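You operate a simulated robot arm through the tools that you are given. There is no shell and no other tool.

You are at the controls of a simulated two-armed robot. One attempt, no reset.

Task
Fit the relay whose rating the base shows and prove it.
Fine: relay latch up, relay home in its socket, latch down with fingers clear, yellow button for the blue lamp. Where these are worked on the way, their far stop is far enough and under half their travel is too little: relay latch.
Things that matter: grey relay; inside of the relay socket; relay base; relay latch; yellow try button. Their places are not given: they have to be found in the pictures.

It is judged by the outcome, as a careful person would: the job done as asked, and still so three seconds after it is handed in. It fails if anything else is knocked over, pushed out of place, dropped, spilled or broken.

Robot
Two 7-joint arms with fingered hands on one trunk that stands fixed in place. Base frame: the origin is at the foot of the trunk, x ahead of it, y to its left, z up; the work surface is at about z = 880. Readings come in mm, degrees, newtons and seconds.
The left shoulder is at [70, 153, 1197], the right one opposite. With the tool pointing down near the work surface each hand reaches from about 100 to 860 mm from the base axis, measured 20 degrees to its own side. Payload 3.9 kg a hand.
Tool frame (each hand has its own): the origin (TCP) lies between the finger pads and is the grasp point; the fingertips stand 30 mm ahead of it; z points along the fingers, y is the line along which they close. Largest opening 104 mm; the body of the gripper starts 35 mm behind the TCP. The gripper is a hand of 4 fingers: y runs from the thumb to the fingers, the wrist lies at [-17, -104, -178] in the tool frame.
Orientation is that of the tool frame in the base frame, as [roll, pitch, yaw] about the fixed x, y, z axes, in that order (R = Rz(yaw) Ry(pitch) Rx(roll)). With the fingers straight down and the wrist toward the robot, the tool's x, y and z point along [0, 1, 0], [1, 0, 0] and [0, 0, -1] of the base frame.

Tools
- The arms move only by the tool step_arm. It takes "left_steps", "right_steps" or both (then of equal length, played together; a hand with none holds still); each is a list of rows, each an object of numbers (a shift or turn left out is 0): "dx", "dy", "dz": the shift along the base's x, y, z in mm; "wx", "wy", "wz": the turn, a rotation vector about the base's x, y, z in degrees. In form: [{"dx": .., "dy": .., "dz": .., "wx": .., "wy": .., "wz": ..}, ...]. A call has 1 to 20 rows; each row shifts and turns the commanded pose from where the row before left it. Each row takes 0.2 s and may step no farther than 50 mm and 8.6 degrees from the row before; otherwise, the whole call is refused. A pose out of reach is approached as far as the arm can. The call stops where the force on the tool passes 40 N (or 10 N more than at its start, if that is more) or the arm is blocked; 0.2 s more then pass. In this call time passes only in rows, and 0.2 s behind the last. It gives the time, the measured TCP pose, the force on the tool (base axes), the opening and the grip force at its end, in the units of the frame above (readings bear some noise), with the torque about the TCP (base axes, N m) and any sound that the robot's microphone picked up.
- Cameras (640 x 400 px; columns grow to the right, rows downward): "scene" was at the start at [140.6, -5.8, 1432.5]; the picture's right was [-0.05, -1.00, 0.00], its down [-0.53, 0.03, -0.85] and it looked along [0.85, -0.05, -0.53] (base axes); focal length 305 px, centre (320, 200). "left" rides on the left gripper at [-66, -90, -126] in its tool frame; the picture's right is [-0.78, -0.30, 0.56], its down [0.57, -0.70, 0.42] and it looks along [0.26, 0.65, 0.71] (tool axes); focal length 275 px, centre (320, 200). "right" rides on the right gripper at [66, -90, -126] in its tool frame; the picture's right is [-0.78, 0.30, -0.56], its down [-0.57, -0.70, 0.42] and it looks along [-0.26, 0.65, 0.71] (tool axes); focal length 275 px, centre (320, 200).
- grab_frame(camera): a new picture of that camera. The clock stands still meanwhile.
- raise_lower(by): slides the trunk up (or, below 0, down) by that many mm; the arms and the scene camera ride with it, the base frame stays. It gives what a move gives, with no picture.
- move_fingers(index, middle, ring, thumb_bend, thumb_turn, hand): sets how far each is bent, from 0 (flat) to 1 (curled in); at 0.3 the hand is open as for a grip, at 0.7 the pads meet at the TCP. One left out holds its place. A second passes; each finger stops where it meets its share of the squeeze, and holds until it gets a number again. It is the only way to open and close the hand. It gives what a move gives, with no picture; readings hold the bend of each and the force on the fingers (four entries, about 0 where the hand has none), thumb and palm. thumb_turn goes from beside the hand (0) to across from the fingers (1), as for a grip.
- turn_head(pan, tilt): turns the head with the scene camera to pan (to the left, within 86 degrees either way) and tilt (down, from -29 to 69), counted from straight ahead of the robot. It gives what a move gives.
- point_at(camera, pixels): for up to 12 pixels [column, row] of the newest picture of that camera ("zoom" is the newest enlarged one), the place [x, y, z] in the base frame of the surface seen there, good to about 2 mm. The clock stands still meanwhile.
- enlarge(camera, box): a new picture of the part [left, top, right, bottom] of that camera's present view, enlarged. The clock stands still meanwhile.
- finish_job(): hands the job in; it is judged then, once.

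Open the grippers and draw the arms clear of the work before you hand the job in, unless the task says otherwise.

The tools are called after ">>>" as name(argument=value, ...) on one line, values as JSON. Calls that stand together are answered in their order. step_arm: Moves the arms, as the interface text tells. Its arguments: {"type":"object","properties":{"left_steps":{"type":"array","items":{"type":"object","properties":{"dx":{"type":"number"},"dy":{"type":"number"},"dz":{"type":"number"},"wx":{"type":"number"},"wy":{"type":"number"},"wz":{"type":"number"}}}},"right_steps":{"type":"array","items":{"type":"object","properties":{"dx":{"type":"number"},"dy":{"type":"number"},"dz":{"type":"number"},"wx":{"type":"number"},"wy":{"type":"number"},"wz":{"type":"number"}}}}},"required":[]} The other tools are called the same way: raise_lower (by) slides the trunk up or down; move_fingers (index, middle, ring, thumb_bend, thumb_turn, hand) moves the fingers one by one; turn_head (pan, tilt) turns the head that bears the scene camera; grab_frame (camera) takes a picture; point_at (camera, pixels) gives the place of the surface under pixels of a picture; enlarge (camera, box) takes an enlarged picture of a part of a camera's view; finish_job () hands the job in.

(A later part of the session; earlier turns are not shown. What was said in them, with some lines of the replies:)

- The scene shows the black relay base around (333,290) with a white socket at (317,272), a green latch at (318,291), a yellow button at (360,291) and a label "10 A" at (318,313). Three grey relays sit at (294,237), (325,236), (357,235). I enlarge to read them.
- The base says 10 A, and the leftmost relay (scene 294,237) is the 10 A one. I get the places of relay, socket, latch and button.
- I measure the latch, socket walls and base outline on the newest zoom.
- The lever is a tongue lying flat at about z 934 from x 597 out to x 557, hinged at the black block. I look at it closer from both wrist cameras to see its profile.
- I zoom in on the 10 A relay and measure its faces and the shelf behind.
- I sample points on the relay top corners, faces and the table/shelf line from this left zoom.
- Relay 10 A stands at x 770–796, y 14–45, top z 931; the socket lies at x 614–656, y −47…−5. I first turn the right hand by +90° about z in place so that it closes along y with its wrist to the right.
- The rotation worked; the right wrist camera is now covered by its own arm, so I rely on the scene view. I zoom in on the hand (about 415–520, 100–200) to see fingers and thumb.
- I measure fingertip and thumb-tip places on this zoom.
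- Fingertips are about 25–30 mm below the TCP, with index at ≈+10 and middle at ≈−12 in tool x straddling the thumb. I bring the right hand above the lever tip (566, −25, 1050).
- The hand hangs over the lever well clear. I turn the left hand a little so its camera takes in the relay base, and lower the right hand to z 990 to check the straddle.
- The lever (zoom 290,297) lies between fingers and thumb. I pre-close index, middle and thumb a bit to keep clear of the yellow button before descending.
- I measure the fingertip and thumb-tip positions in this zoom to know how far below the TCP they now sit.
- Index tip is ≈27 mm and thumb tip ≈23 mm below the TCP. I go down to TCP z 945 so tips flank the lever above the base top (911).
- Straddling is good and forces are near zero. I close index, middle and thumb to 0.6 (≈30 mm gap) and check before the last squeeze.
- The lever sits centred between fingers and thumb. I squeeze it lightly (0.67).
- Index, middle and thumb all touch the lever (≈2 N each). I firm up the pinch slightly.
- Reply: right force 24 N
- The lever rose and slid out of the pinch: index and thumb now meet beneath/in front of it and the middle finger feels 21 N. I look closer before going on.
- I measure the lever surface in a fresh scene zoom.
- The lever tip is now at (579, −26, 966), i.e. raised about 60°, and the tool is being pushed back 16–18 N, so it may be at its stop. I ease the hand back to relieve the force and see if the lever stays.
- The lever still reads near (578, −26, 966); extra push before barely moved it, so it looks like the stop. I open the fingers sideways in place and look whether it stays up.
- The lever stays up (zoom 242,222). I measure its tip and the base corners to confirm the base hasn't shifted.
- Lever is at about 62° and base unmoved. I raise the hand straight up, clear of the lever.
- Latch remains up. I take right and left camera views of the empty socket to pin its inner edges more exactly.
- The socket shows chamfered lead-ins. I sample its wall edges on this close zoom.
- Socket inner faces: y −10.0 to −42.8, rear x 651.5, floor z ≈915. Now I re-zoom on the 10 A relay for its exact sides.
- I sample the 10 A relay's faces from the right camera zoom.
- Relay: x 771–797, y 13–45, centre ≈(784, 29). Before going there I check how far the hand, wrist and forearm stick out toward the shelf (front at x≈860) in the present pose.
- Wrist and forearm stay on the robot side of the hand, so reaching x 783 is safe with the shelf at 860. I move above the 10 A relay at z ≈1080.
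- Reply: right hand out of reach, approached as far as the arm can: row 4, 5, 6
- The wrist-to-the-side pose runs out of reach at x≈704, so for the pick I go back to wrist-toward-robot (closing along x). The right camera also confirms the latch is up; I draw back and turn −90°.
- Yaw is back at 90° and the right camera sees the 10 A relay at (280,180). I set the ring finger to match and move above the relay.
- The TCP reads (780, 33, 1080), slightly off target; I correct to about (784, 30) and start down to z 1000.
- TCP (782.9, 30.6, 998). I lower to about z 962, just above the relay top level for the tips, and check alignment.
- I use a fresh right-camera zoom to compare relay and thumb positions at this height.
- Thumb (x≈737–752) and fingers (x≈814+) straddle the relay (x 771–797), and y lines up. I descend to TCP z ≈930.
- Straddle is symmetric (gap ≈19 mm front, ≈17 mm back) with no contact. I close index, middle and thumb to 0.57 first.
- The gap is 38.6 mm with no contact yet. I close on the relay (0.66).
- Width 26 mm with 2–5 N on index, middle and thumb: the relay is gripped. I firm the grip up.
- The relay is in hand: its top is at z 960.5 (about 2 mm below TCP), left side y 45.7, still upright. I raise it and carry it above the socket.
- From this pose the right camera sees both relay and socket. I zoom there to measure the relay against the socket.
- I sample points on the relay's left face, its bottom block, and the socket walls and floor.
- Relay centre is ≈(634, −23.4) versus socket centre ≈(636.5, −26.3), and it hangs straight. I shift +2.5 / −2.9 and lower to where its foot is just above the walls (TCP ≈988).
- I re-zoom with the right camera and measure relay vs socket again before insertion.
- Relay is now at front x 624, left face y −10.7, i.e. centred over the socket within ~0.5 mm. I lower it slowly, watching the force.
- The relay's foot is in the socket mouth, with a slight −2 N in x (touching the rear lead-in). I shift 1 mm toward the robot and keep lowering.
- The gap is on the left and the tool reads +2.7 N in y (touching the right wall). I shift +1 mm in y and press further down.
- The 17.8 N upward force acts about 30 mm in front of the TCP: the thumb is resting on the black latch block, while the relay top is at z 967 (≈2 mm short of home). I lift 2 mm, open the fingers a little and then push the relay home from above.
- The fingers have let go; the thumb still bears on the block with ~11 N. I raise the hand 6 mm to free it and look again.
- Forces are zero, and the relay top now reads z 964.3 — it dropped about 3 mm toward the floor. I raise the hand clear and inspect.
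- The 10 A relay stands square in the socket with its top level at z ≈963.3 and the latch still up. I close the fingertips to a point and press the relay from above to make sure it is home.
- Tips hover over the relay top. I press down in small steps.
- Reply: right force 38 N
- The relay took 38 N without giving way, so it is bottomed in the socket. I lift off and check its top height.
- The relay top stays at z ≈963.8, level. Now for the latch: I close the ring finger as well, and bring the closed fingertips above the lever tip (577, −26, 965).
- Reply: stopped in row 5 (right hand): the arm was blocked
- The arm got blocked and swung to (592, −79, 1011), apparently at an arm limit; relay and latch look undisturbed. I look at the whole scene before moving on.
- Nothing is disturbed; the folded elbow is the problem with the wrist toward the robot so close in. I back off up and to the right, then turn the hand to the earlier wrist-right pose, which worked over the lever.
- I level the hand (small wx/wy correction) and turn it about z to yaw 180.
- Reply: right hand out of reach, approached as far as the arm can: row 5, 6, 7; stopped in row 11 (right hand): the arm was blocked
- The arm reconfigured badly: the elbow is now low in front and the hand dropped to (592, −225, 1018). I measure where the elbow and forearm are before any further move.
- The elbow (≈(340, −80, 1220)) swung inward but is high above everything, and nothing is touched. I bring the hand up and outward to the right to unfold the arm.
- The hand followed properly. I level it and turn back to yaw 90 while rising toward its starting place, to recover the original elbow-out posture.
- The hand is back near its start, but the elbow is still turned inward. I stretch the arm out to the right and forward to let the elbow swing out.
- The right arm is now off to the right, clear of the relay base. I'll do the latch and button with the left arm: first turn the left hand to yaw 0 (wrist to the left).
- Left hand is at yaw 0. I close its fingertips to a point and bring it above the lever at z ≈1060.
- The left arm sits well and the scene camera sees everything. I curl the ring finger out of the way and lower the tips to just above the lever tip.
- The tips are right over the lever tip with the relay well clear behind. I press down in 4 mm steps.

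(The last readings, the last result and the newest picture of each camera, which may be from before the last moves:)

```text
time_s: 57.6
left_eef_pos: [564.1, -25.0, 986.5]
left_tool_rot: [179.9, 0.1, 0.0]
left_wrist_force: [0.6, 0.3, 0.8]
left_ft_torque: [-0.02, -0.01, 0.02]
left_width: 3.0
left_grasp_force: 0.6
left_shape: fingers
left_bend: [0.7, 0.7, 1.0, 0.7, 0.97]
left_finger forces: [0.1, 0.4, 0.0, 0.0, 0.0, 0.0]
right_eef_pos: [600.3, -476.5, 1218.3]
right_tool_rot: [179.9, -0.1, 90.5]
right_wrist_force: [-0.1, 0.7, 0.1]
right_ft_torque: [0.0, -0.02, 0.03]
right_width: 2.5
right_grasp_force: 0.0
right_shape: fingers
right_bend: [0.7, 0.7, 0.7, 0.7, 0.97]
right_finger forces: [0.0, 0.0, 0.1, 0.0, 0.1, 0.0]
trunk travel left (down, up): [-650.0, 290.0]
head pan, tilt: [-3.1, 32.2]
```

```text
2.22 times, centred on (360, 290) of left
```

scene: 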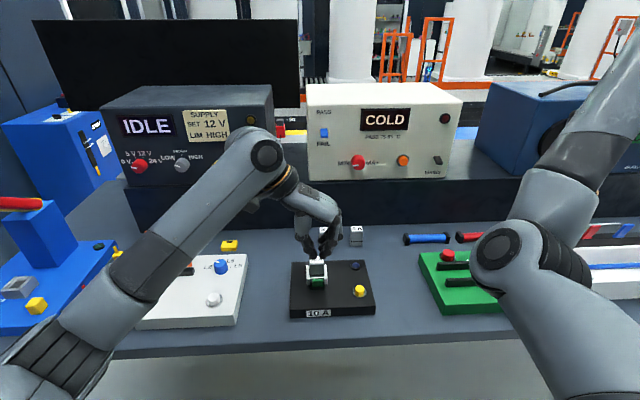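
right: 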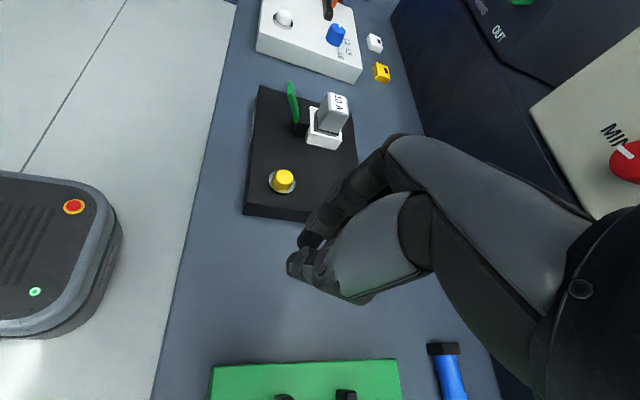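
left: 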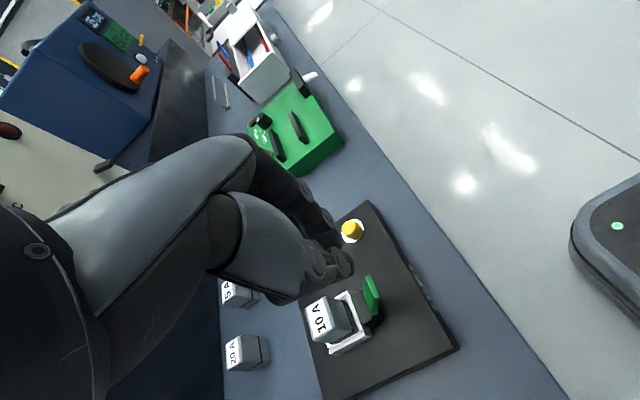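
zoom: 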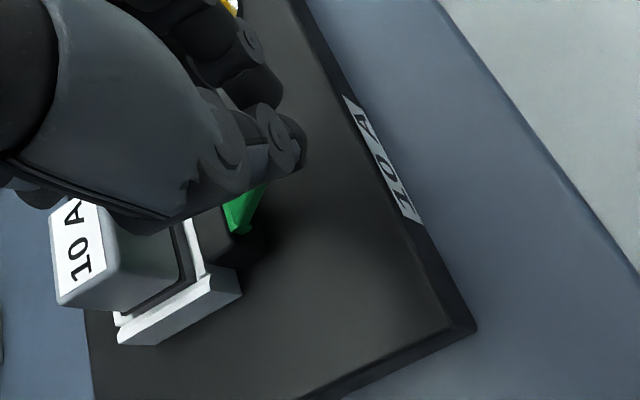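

Index and thumb have passed in front of the lever tip (x<577), so pressing here would trap it. I go back up, curl the middle finger, and shift +20 mm in x so the tips come down on the lever's upper face.

>>> step_arm(left_steps=[{"dz": 10}, {"dz": 15}])

>>> move_fingers(hand="left", middle=1.0)

>>> step_arm(left_steps=[{"dx": 10}, {"dx": 10, "dy": -1}])

>>> enlarge(camera="scene", box=[290, 210, 370, 300])

>>> enlarge(camera="left", box=[280, 200, 440, 380])

```text
time_s: 58.2
left_eef_pos: [565.3, -25.6, 1012.1]
left_tool_rot: [180.0, -0.1, 0.0]
left_wrist_force: [0.3, 0.5, 0.5]
left_ft_torque: [0.02, 0.03, 0.03]
left_width: 3.2
left_grasp_force: 0.0
left_shape: fingers
left_bend: [0.7, 0.7, 1.0, 0.7, 0.97]
left_finger forces: [0.0, 0.1, 0.0, 0.0, 0.0, 0.0]
right_eef_pos: [599.9, -476.7, 1218.1]
right_tool_rot: [179.9, -0.1, 90.6]
right_wrist_force: [0.1, 0.0, -0.4]
right_ft_torque: [-0.03, -0.03, 0.02]
right_width: 2.6
right_grasp_force: 0.0
right_shape: fingers
right_bend: [0.7, 0.7, 0.7, 0.7, 0.97]
right_finger forces: [0.1, 0.0, 0.0, 0.0, 0.1, 0.0]
trunk travel left (down, up): [-650.0, 290.0]
head pan, tilt: [-3.1, 32.2]
```

```text
time_s: 59.2
left_eef_pos: [565.6, -27.2, 1011.9]
left_tool_rot: [-179.9, 0.0, 0.1]
left_wrist_force: [0.4, 0.0, 0.4]
left_ft_torque: [0.03, 0.0, -0.03]
left_width: 3.2
left_grasp_force: 0.1
left_shape: fingers
left_bend: [0.7, 1.0, 1.0, 0.7, 0.97]
left_finger forces: [0.1, 0.0, 0.0, 0.1, 0.1, 0.1]
right_eef_pos: [599.8, -477.5, 1217.6]
right_tool_rot: [179.9, 0.0, 90.6]
right_wrist_force: [0.2, -0.7, -0.5]
right_ft_torque: [0.0, 0.02, 0.04]
right_width: 2.6
right_grasp_force: 0.1
right_shape: fingers
right_bend: [0.7, 0.7, 0.7, 0.7, 0.97]
right_finger forces: [0.0, 0.0, 0.0, 0.0, 0.0, 0.0]
trunk travel left (down, up): [-650.0, 290.0]
head pan, tilt: [-3.1, 32.2]
```

```text
time_s: 59.8
left_eef_pos: [585.1, -26.3, 1012.2]
left_tool_rot: [180.0, 0.1, 0.0]
left_wrist_force: [0.0, 0.0, -0.6]
left_ft_torque: [-0.01, 0.01, -0.01]
left_width: 3.3
left_grasp_force: 0.0
left_shape: fingers
left_bend: [0.7, 1.0, 1.0, 0.7, 0.97]
left_finger forces: [0.1, 0.0, 0.1, 0.1, 0.0, 0.0]
right_eef_pos: [600.3, -477.6, 1217.0]
right_tool_rot: [179.8, -0.1, 90.6]
right_wrist_force: [0.4, 0.3, 0.0]
right_ft_torque: [0.0, 0.0, 0.0]
right_width: 2.8
right_grasp_force: 0.1
right_shape: fingers
right_bend: [0.7, 0.7, 0.7, 0.7, 0.97]
right_finger forces: [0.0, 0.0, 0.0, 0.0, 0.1, 0.0]
trunk travel left (down, up): [-650.0, 290.0]
head pan, tilt: [-3.1, 32.2]
```

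```text
4.44 times, centred on (330, 255) of scene
```

zoom: 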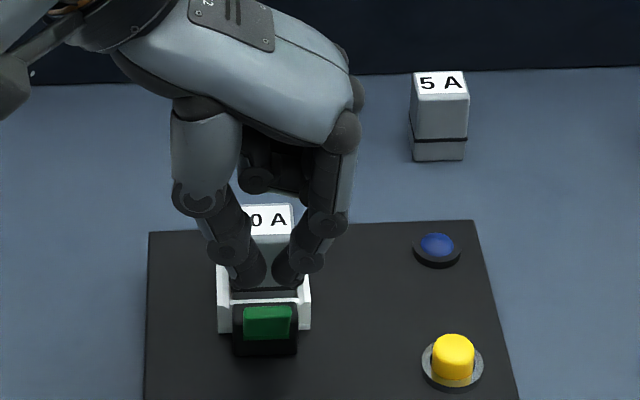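

```text
2.22 times, centred on (360, 290) of left
```

zoom: 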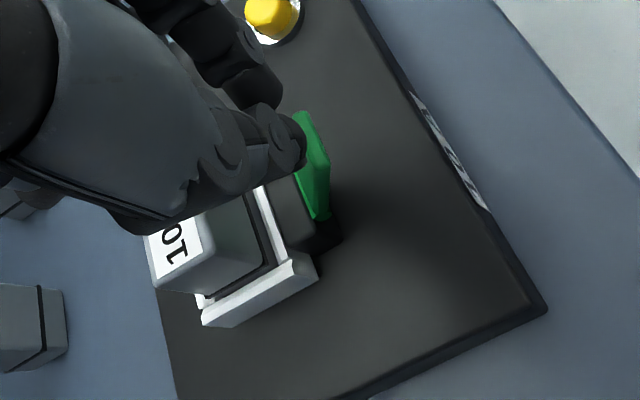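

Lever still up and visible in front of the tips. I measure tip positions relative to the lever tip.

>>> enlarge(camera="scene", box=[290, 210, 370, 300])

>>> point_at(camera="zoom", pixels=[[252, 280], [252, 265], [288, 280], [288, 270], [268, 308], [268, 320], [268, 335], [268, 250], [240, 330]])

```text
4.44 times, centred on (330, 255) of scene
```

zoom: 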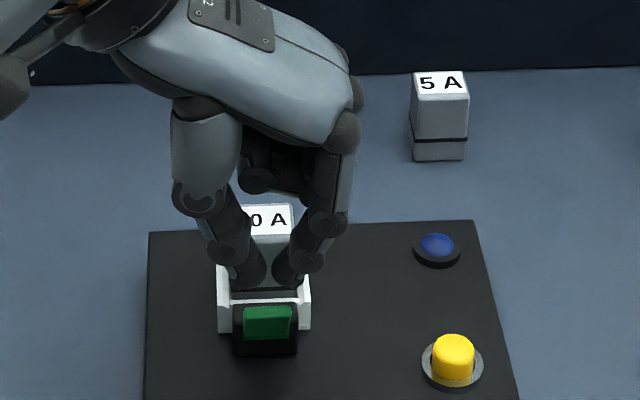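

```text
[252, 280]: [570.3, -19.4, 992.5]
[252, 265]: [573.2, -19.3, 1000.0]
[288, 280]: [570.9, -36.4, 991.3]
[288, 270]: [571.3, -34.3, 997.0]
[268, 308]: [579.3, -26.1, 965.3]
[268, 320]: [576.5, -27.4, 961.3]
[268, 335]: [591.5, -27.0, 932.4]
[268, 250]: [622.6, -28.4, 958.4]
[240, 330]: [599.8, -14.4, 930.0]
```

I check how low the curled middle and ring fingers hang, since they will come over the relay top.

>>> point_at(camera="zoom", pixels=[[258, 185], [255, 175], [285, 190], [300, 200], [275, 160], [265, 190]])

```text
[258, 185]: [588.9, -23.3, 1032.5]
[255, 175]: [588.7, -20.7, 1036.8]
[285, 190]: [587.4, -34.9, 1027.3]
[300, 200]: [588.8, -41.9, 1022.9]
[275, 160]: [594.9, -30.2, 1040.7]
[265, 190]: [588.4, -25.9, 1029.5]
```

The curled fingers hang about 10 mm above TCP height, so they clear the relay top. I shift +5 mm in x and press down, letting the rounded tips push the lever over.

>>> step_arm(left_steps=[{"dx": 5}, {"dz": -10}, {"dz": -8}, {"dz": -4}, {"dz": -4}, {"dz": -4}])

>>> enlarge(camera="scene", box=[290, 220, 370, 310])

>>> enlarge(camera="left", box=[280, 200, 440, 380])

```text
time_s: 61.2
left_eef_pos: [589.9, -28.0, 982.2]
left_tool_rot: [180.0, 0.0, 0.0]
left_wrist_force: [0.4, -0.5, 0.7]
left_ft_torque: [-0.03, 0.0, -0.02]
left_width: 3.0
left_grasp_force: 0.1
left_shape: fingers
left_bend: [0.7, 1.0, 1.0, 0.7, 0.97]
left_finger forces: [0.4, 0.1, 0.1, 0.0, 0.0, 0.1]
right_eef_pos: [599.9, -476.9, 1218.1]
right_tool_rot: [179.9, 0.0, 90.6]
right_wrist_force: [-0.1, 0.4, -0.5]
right_ft_torque: [-0.05, 0.0, 0.0]
right_width: 2.4
right_grasp_force: 0.0
right_shape: fingers
right_bend: [0.7, 0.7, 0.7, 0.7, 0.97]
right_finger forces: [0.1, 0.1, 0.0, 0.0, 0.0, 0.1]
trunk travel left (down, up): [-650.0, 290.0]
head pan, tilt: [-3.1, 32.2]
```

```text
4.44 times, centred on (330, 265) of scene
```

zoom: 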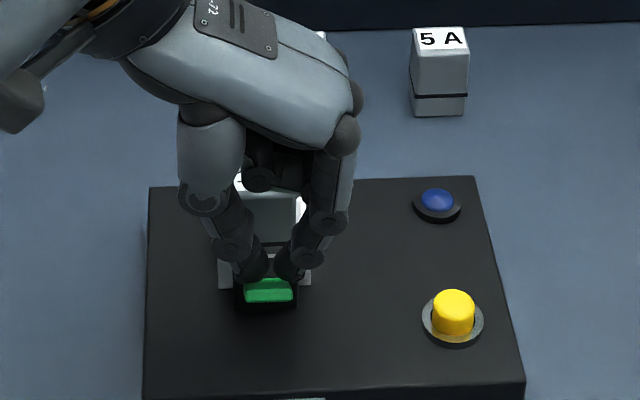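

```text
2.22 times, centred on (360, 290) of left
```

zoom: 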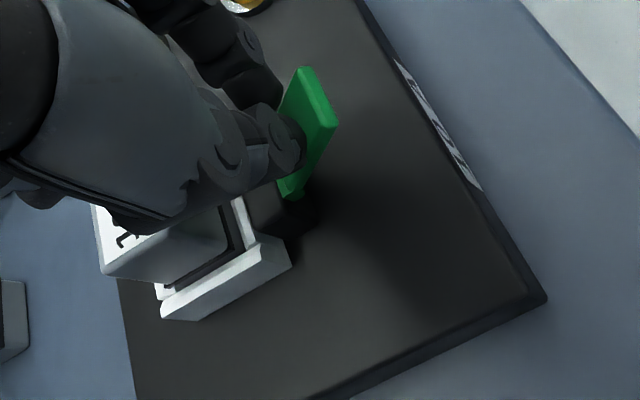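

The lever is moving down freely (0.4 N). I continue down.

>>> step_arm(left_steps=[{"dx": -1, "dz": -4}, {"dx": -2, "dz": -4}, {"dx": -2, "dz": -3}, {"dx": -2, "dz": -2}])

>>> enlarge(camera="scene", box=[290, 220, 370, 310])

>>> point_at(camera="zoom", pixels=[[268, 290], [268, 300], [268, 315], [245, 300], [290, 300], [252, 280], [288, 280]])

>>> enlarge(camera="left", box=[280, 200, 440, 380])

```text
time_s: 62.2
left_eef_pos: [583.0, -26.7, 968.8]
left_tool_rot: [180.0, 0.1, 0.0]
left_wrist_force: [-0.9, 0.3, -1.3]
left_ft_torque: [-0.04, -0.01, 0.02]
left_width: 2.8
left_grasp_force: 0.1
left_shape: fingers
left_bend: [0.7, 1.0, 1.0, 0.7, 0.97]
left_finger forces: [0.0, 0.0, 0.0, 0.0, 0.0, 0.0]
right_eef_pos: [600.1, -478.1, 1218.3]
right_tool_rot: [179.9, -0.1, 90.6]
right_wrist_force: [0.2, -0.1, -0.4]
right_ft_torque: [0.01, 0.02, -0.01]
right_width: 2.7
right_grasp_force: 0.1
right_shape: fingers
right_bend: [0.7, 0.7, 0.7, 0.7, 0.97]
right_finger forces: [0.0, 0.0, 0.0, 0.0, 0.1, 0.1]
trunk travel left (down, up): [-650.0, 290.0]
head pan, tilt: [-3.1, 32.2]
```

```text
4.44 times, centred on (330, 265) of scene
```

zoom: 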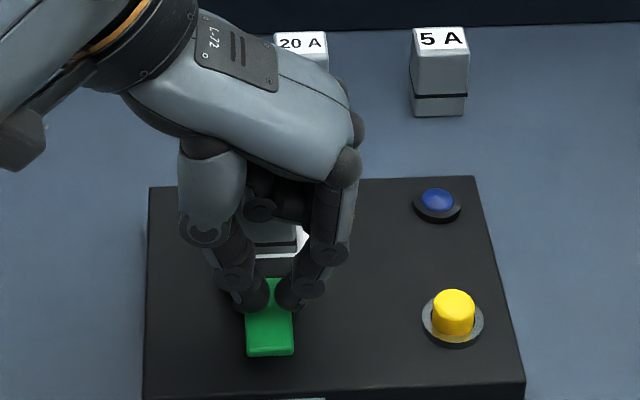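

```text
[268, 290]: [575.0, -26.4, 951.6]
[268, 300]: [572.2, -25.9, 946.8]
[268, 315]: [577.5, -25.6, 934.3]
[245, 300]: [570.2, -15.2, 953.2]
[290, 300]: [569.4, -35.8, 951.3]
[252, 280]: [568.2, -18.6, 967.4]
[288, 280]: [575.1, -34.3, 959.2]
```

```text
2.22 times, centred on (360, 290) of left
```

zoom: 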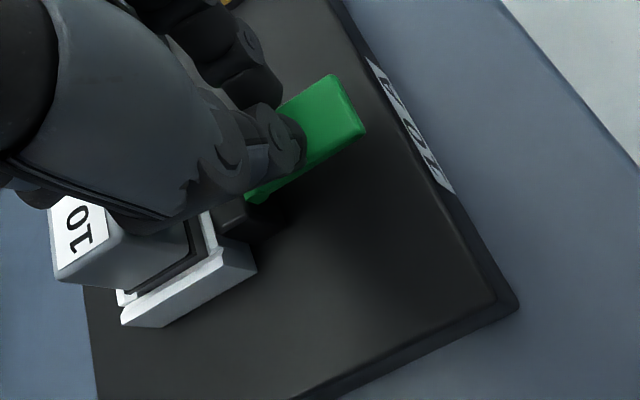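

The lever looks nearly flat now (zoom 270,335). I measure its face toward the tip.

>>> enlarge(camera="scene", box=[290, 220, 370, 310])

>>> point_at(camera="zoom", pixels=[[270, 320], [270, 330], [270, 340], [270, 348], [252, 345], [288, 343], [270, 353]])

```text
4.44 times, centred on (330, 265) of scene
```

zoom: 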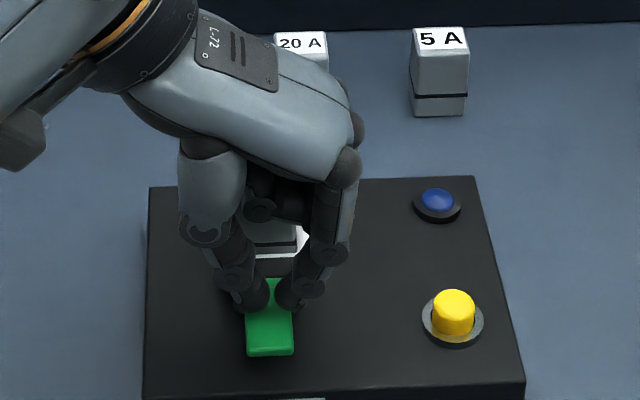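

```text
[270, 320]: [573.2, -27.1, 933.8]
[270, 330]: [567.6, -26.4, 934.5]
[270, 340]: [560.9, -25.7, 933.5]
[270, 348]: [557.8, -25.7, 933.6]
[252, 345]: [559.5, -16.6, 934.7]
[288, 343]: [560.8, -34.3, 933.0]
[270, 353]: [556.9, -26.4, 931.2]
```

The lever lies flat at z ≈934, same as when it was first found closed. I give it one firm press to confirm it is fully down.

>>> step_arm(left_steps=[{"dx": -6}, {"dz": -3}, {"dz": -2}, {"dz": -2}, {"dz": -1.5}])

```text
time_s: 63.4
left_eef_pos: [576.6, -25.9, 964.0]
left_tool_rot: [179.8, -0.3, 0.1]
left_wrist_force: [1.8, 2.2, 18.9]
left_ft_torque: [0.28, 0.01, 0.02]
left_width: 2.5
left_grasp_force: 8.7
left_shape: fingers
left_bend: [0.7, 1.0, 1.0, 0.7, 0.98]
left_finger forces: [1.3, 0.1, 0.0, 0.0, 16.8, 0.0]
right_eef_pos: [597.3, -477.1, 1220.2]
right_tool_rot: [179.8, -0.1, 90.8]
right_wrist_force: [-0.7, 0.0, -0.1]
right_ft_torque: [0.01, -0.04, -0.03]
right_width: 2.5
right_grasp_force: 0.0
right_shape: fingers
right_bend: [0.7, 0.7, 0.7, 0.7, 0.97]
right_finger forces: [0.1, 0.0, 0.1, 0.0, 0.1, 0.0]
trunk travel left (down, up): [-650.0, 290.0]
head pan, tilt: [-3.1, 32.2]
```

The lever took 19 N at its bottom stop (tips at z ≈934). I lift the fingers clear straight up and check the latch and relay.

>>> step_arm(left_steps=[{"dz": 8}, {"dz": 20}, {"dz": 30}, {"dz": 30}])

>>> enlarge(camera="scene", box=[280, 220, 390, 320])

>>> enlarge(camera="left", box=[280, 180, 460, 380])

```text
time_s: 64.4
left_eef_pos: [577.1, -25.5, 1048.7]
left_tool_rot: [-180.0, 0.1, 0.0]
left_wrist_force: [-0.9, 0.5, 0.4]
left_ft_torque: [0.0, 0.01, -0.01]
left_width: 2.8
left_grasp_force: 0.1
left_shape: fingers
left_bend: [0.7, 1.0, 1.0, 0.7, 0.97]
left_finger forces: [0.0, 0.0, 0.1, 0.0, 0.1, 0.0]
right_eef_pos: [599.2, -477.2, 1218.0]
right_tool_rot: [179.9, 0.0, 90.5]
right_wrist_force: [-0.1, 0.1, -0.7]
right_ft_torque: [0.01, -0.01, 0.01]
right_width: 2.6
right_grasp_force: 0.1
right_shape: fingers
right_bend: [0.7, 0.7, 0.7, 0.7, 0.97]
right_finger forces: [0.0, 0.1, 0.0, 0.0, 0.0, 0.0]
trunk travel left (down, up): [-650.0, 290.0]
head pan, tilt: [-3.1, 32.2]
```

```text
4.00 times, centred on (335, 270) of scene
```

zoom: 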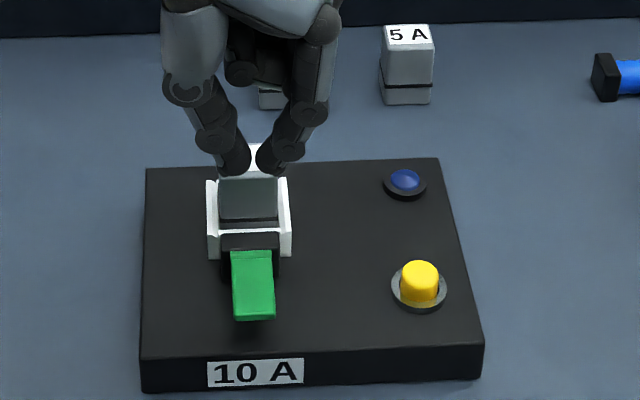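

```text
2.00 times, centred on (370, 280) of left
```

zoom: 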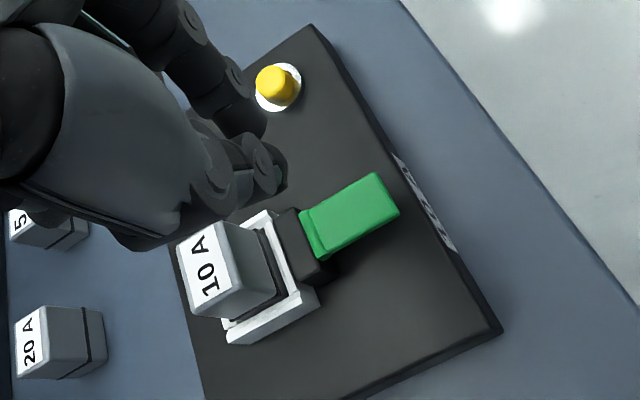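

Latch is down flat and the relay is upright in the socket. I measure the yellow button and lamp, then move over the button.

>>> enlarge(camera="scene", box=[330, 255, 380, 305])

>>> point_at(camera="zoom", pixels=[[355, 235], [355, 245], [355, 260], [325, 250], [385, 250], [355, 290], [355, 330], [325, 90], [325, 60]])

>>> step_arm(left_steps=[{"dx": 3, "dy": -25}, {"dx": 3, "dy": -25}, {"dx": 3, "dy": -25}, {"dx": 2, "dy": -13}])

>>> grab_frame(camera="scene")

```text
8.00 times, centred on (355, 280) of scene
```

zoom: 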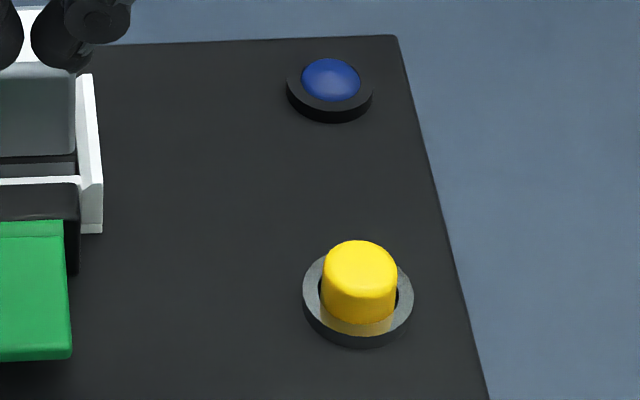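

```text
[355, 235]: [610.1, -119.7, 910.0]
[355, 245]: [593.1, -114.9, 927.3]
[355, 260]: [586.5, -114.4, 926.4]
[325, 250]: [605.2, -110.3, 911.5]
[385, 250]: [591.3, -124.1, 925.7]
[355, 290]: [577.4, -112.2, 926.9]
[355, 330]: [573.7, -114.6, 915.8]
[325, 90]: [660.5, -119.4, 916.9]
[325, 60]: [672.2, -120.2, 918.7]
```

```text
time_s: 65.4
left_eef_pos: [587.4, -115.6, 1048.5]
left_tool_rot: [180.0, 0.0, 0.0]
left_wrist_force: [-0.4, 0.0, -0.5]
left_ft_torque: [0.01, -0.01, -0.01]
left_width: 2.6
left_grasp_force: 0.0
left_shape: fingers
left_bend: [0.7, 1.0, 1.0, 0.7, 0.97]
left_finger forces: [0.0, 0.0, 0.0, 0.1, 0.1, 0.1]
right_eef_pos: [599.3, -477.3, 1217.1]
right_tool_rot: [179.9, -0.1, 90.6]
right_wrist_force: [0.5, -0.3, 0.3]
right_ft_torque: [-0.01, 0.0, -0.03]
right_width: 2.7
right_grasp_force: 0.2
right_shape: fingers
right_bend: [0.7, 0.7, 0.7, 0.7, 0.97]
right_finger forces: [0.0, 0.0, 0.0, 0.0, 0.2, 0.1]
trunk travel left (down, up): [-650.0, 290.0]
head pan, tilt: [-3.1, 32.2]
```

```text
taken
```

scene: 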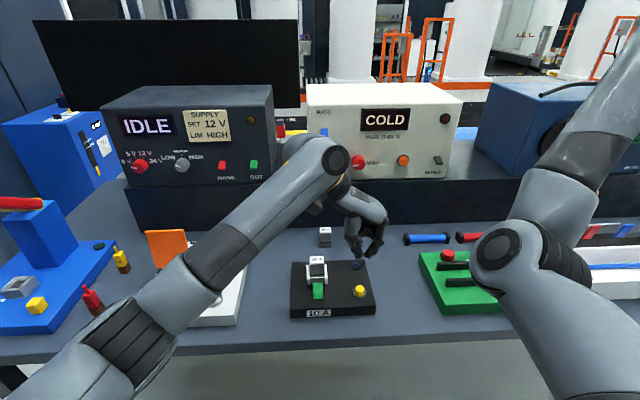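

Button top centre is ≈(584, −115, 926.5) and the tips are right above it. I centre and lower to just above the button.

>>> step_arm(left_steps=[{"dx": 2, "dy": 1.5, "dz": -25}, {"dz": -25}, {"dz": -20}, {"dz": -14}])

>>> enlarge(camera="scene", box=[310, 220, 390, 310])

>>> enlarge(camera="left", box=[260, 180, 460, 380])

```text
time_s: 66.4
left_eef_pos: [589.2, -112.9, 963.7]
left_tool_rot: [-179.9, -0.1, 0.0]
left_wrist_force: [0.7, 0.8, 0.5]
left_ft_torque: [-0.02, -0.01, 0.01]
left_width: 2.5
left_grasp_force: 0.1
left_shape: fingers
left_bend: [0.7, 1.0, 1.0, 0.7, 0.97]
left_finger forces: [0.0, 0.0, 0.0, 0.1, 0.0, 0.1]
right_eef_pos: [600.9, -477.0, 1218.1]
right_tool_rot: [179.9, -0.1, 90.6]
right_wrist_force: [0.4, 0.3, -0.2]
right_ft_torque: [-0.01, 0.03, 0.0]
right_width: 2.7
right_grasp_force: 0.0
right_shape: fingers
right_bend: [0.7, 0.7, 0.7, 0.7, 0.97]
right_finger forces: [0.0, 0.0, 0.1, 0.1, 0.1, 0.0]
trunk travel left (down, up): [-650.0, 290.0]
head pan, tilt: [-3.1, 32.2]
```

```text
4.44 times, centred on (350, 265) of scene
```

zoom: 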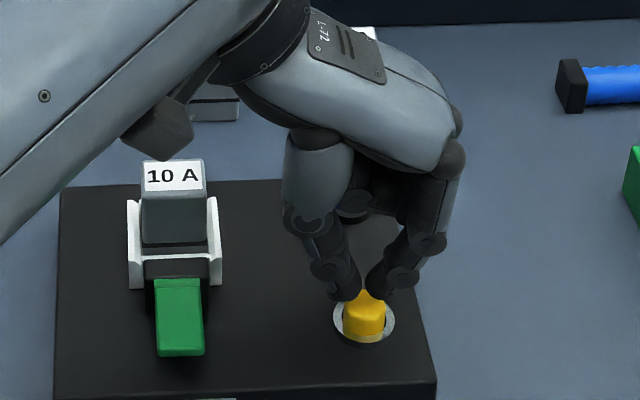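

```text
2.00 times, centred on (360, 280) of left
```

zoom: 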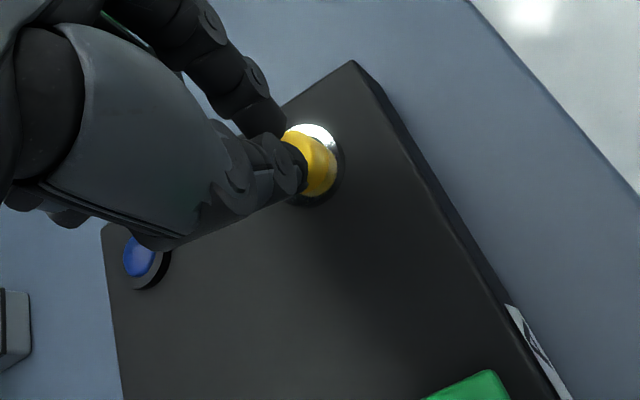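

Tips are above the yellow button with the lever and relay well clear. I press down in small steps, watching force.

>>> step_arm(left_steps=[{"dx": -1, "dz": -4}, {"dz": -2}, {"dz": -2}, {"dz": -2}])

>>> enlarge(camera="scene", box=[310, 220, 390, 310])

>>> enlarge(camera="left", box=[260, 180, 460, 380])

```text
time_s: 67.4
left_eef_pos: [588.0, -114.2, 954.4]
left_tool_rot: [179.9, 0.1, 0.0]
left_wrist_force: [-0.1, -1.0, 2.0]
left_ft_torque: [-0.04, 0.01, 0.01]
left_width: 2.7
left_grasp_force: 1.0
left_shape: fingers
left_bend: [0.7, 1.0, 1.0, 0.7, 0.97]
left_finger forces: [2.2, 0.1, 0.0, 0.0, 0.0, 0.0]
right_eef_pos: [598.8, -476.0, 1219.1]
right_tool_rot: [179.9, -0.1, 90.6]
right_wrist_force: [0.3, 0.3, 0.5]
right_ft_torque: [-0.01, -0.01, 0.01]
right_width: 2.5
right_grasp_force: 0.1
right_shape: fingers
right_bend: [0.7, 0.7, 0.7, 0.7, 0.97]
right_finger forces: [0.0, 0.0, 0.1, 0.0, 0.1, 0.1]
trunk travel left (down, up): [-650.0, 290.0]
head pan, tilt: [-3.1, 32.2]
heard: click
```

```text
4.44 times, centred on (350, 265) of scene
```

zoom: 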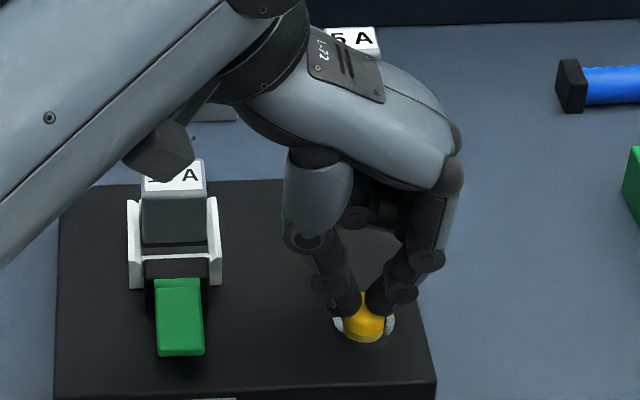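

```text
2.00 times, centred on (360, 280) of left
```

zoom: 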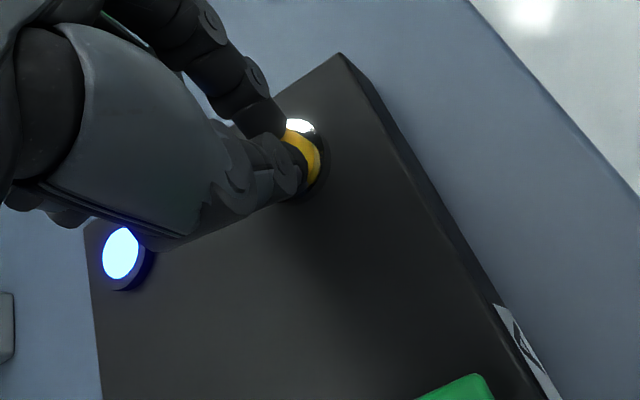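

A click was heard and the blue lamp glows (left zoom 122,253). I lift off the button and check whether the lamp stays lit.

>>> step_arm(left_steps=[{"dz": 10}, {"dz": 25}, {"dz": 30}, {"dz": 30}])

>>> grab_frame(camera="scene")

>>> grab_frame(camera="left")

```text
time_s: 68.4
left_eef_pos: [588.2, -113.5, 1050.1]
left_tool_rot: [-179.9, 0.0, 0.0]
left_wrist_force: [0.5, -0.2, 0.1]
left_ft_torque: [-0.01, 0.02, 0.0]
left_width: 2.6
left_grasp_force: 0.0
left_shape: fingers
left_bend: [0.7, 1.0, 1.0, 0.7, 0.97]
left_finger forces: [0.0, 0.0, 0.0, 0.0, 0.0, 0.0]
right_eef_pos: [599.8, -476.7, 1218.5]
right_tool_rot: [179.9, -0.1, 90.6]
right_wrist_force: [0.1, -0.6, 0.2]
right_ft_torque: [0.01, -0.05, 0.01]
right_width: 2.6
right_grasp_force: 0.1
right_shape: fingers
right_bend: [0.7, 0.7, 0.7, 0.7, 0.97]
right_finger forces: [0.0, 0.0, 0.0, 0.0, 0.1, 0.0]
trunk travel left (down, up): [-650.0, 290.0]
head pan, tilt: [-3.1, 32.2]
```

```text
taken
```

scene: 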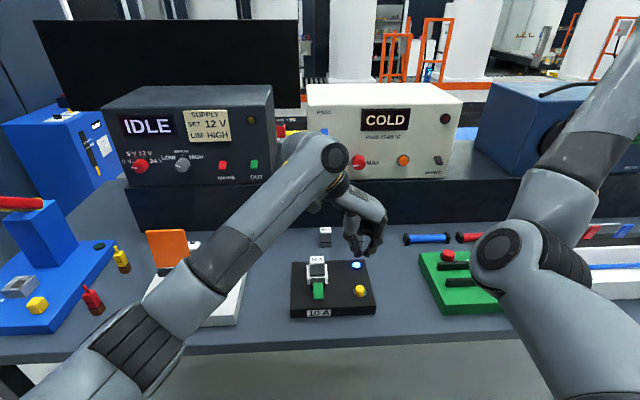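

```text
taken
```

left: 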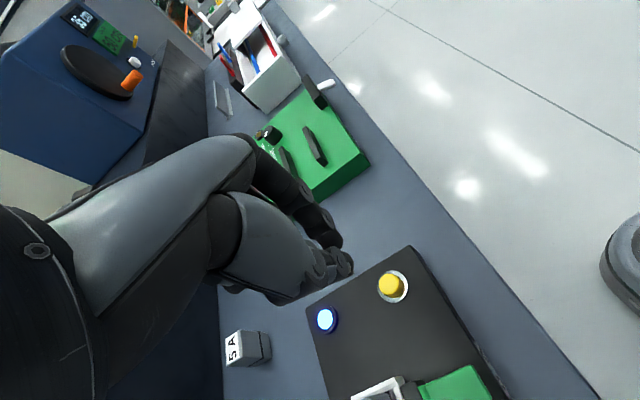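

The lamp stays lit after release, the latch is down and the relay is in place. I withdraw the left arm up and to the left.

>>> step_arm(left_steps=[{"dz": 40}, {"dx": -5, "dy": 38, "dz": 28}, {"dx": -5, "dy": 38, "dz": 28}, {"dx": -5, "dy": 38, "dz": 28}, {"dx": -5, "dy": 38, "dz": 28}, {"dx": -5, "dy": 38, "dz": 28}, {"dx": -5, "dy": 38, "dz": 20}, {"dx": -5, "dy": 40, "dz": 10}])

>>> move_fingers(hand="left", index=0.3, middle=0.3, ring=0.3, thumb_bend=0.3)

>>> move_fingers(hand="right", index=0.3, middle=0.3, ring=0.3, thumb_bend=0.3)

>>> grab_frame(camera="scene")

>>> enlarge(camera="scene", box=[280, 215, 390, 325])

```text
time_s: 70.2
left_eef_pos: [553.0, 157.9, 1260.2]
left_tool_rot: [179.9, -0.1, 0.0]
left_wrist_force: [-0.1, 0.3, 0.0]
left_ft_torque: [-0.02, -0.02, 0.03]
left_width: 2.5
left_grasp_force: 0.0
left_shape: fingers
left_bend: [0.7, 1.0, 1.0, 0.7, 0.97]
left_finger forces: [0.0, 0.1, 0.0, 0.0, 0.0, 0.1]
right_eef_pos: [599.8, -474.9, 1219.6]
right_tool_rot: [179.8, 0.1, 90.7]
right_wrist_force: [-0.8, 0.0, 1.3]
right_ft_torque: [-0.02, 0.02, 0.01]
right_width: 2.6
right_grasp_force: 0.0
right_shape: fingers
right_bend: [0.7, 0.7, 0.7, 0.7, 0.97]
right_finger forces: [0.0, 0.1, 0.1, 0.1, 0.0, 0.1]
trunk travel left (down, up): [-650.0, 290.0]
head pan, tilt: [-3.1, 32.2]
```

```text
time_s: 71.2
left_eef_pos: [553.1, 154.5, 1260.5]
left_tool_rot: [-180.0, 0.0, 0.0]
left_wrist_force: [0.6, 1.0, 0.5]
left_ft_torque: [-0.01, 0.01, -0.01]
left_width: 104.2
left_grasp_force: 0.0
left_shape: fingers
left_bend: [0.3, 0.3, 0.3, 0.3, 0.97]
left_finger forces: [0.0, 0.0, 0.0, 0.0, 0.1, 0.1]
right_eef_pos: [600.1, -477.1, 1218.2]
right_tool_rot: [179.8, -0.1, 90.5]
right_wrist_force: [-0.8, -0.6, -0.3]
right_ft_torque: [0.03, 0.02, -0.02]
right_width: 2.4
right_grasp_force: 0.0
right_shape: fingers
right_bend: [0.7, 0.7, 0.7, 0.7, 0.97]
right_finger forces: [0.0, 0.1, 0.1, 0.1, 0.1, 0.1]
trunk travel left (down, up): [-650.0, 290.0]
head pan, tilt: [-3.1, 32.2]
```

```text
time_s: 72.2
left_eef_pos: [554.4, 154.2, 1260.7]
left_tool_rot: [180.0, 0.0, 0.0]
left_wrist_force: [-0.6, 0.1, 0.4]
left_ft_torque: [0.03, -0.03, 0.01]
left_width: 104.2
left_grasp_force: 0.1
left_shape: fingers
left_bend: [0.3, 0.3, 0.3, 0.3, 0.97]
left_finger forces: [0.0, 0.0, 0.1, 0.0, 0.0, 0.0]
right_eef_pos: [600.2, -476.3, 1218.1]
right_tool_rot: [180.0, 0.0, 90.6]
right_wrist_force: [0.0, 0.2, 0.1]
right_ft_torque: [0.02, 0.0, -0.01]
right_width: 104.4
right_grasp_force: 0.1
right_shape: fingers
right_bend: [0.3, 0.3, 0.3, 0.3, 0.97]
right_finger forces: [0.0, 0.0, 0.0, 0.1, 0.0, 0.0]
trunk travel left (down, up): [-650.0, 290.0]
head pan, tilt: [-3.1, 32.2]
```

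```text
taken
```

scene: 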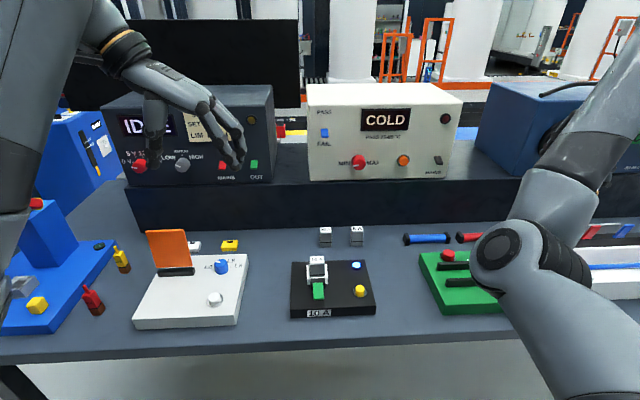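

```text
3.64 times, centred on (335, 270) of scene
```

zoom: 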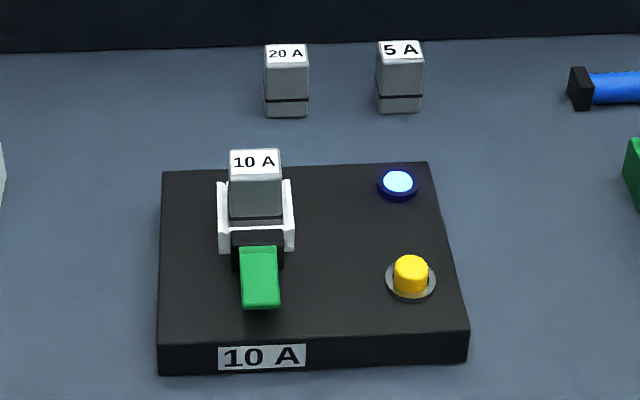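

The lamp is lit (zoom 397,181), the latch lies flat, and the 10 A relay sits in its socket. The other relays are untouched, and both hands are open and clear. I hand the job in.

>>> finish_job()

```text
The job is handed in.
```

The 10 A relay, the rating the base label shows, is fitted, and the blue lamp came on when the yellow button was pressed. The job is handed in.

- **Latch up:** I raised the lever to about 62°, where it resisted further push, and it stayed there on its own.
- **Relay home:** I pressed the relay with 38 N and its top did not drop any further, so it is seated in the socket.
- **Latch down:** The lever is back flat, as it was at the start. It took a 19 N press, and the fingers were then lifted clear.
- **Proof:** The yellow button clicked and the lamp was still lit in the last picture, a few seconds after I let go.

**Arm swing:** After the relay was seated, the right arm reached the limit of its posture and swung off course twice. The pictures showed nothing touched or moved. I parked that arm to the right and used the left arm for the latch and the button.

Both hands are open and clear of the work. The 20 A and 5 A relays look to be where they started.
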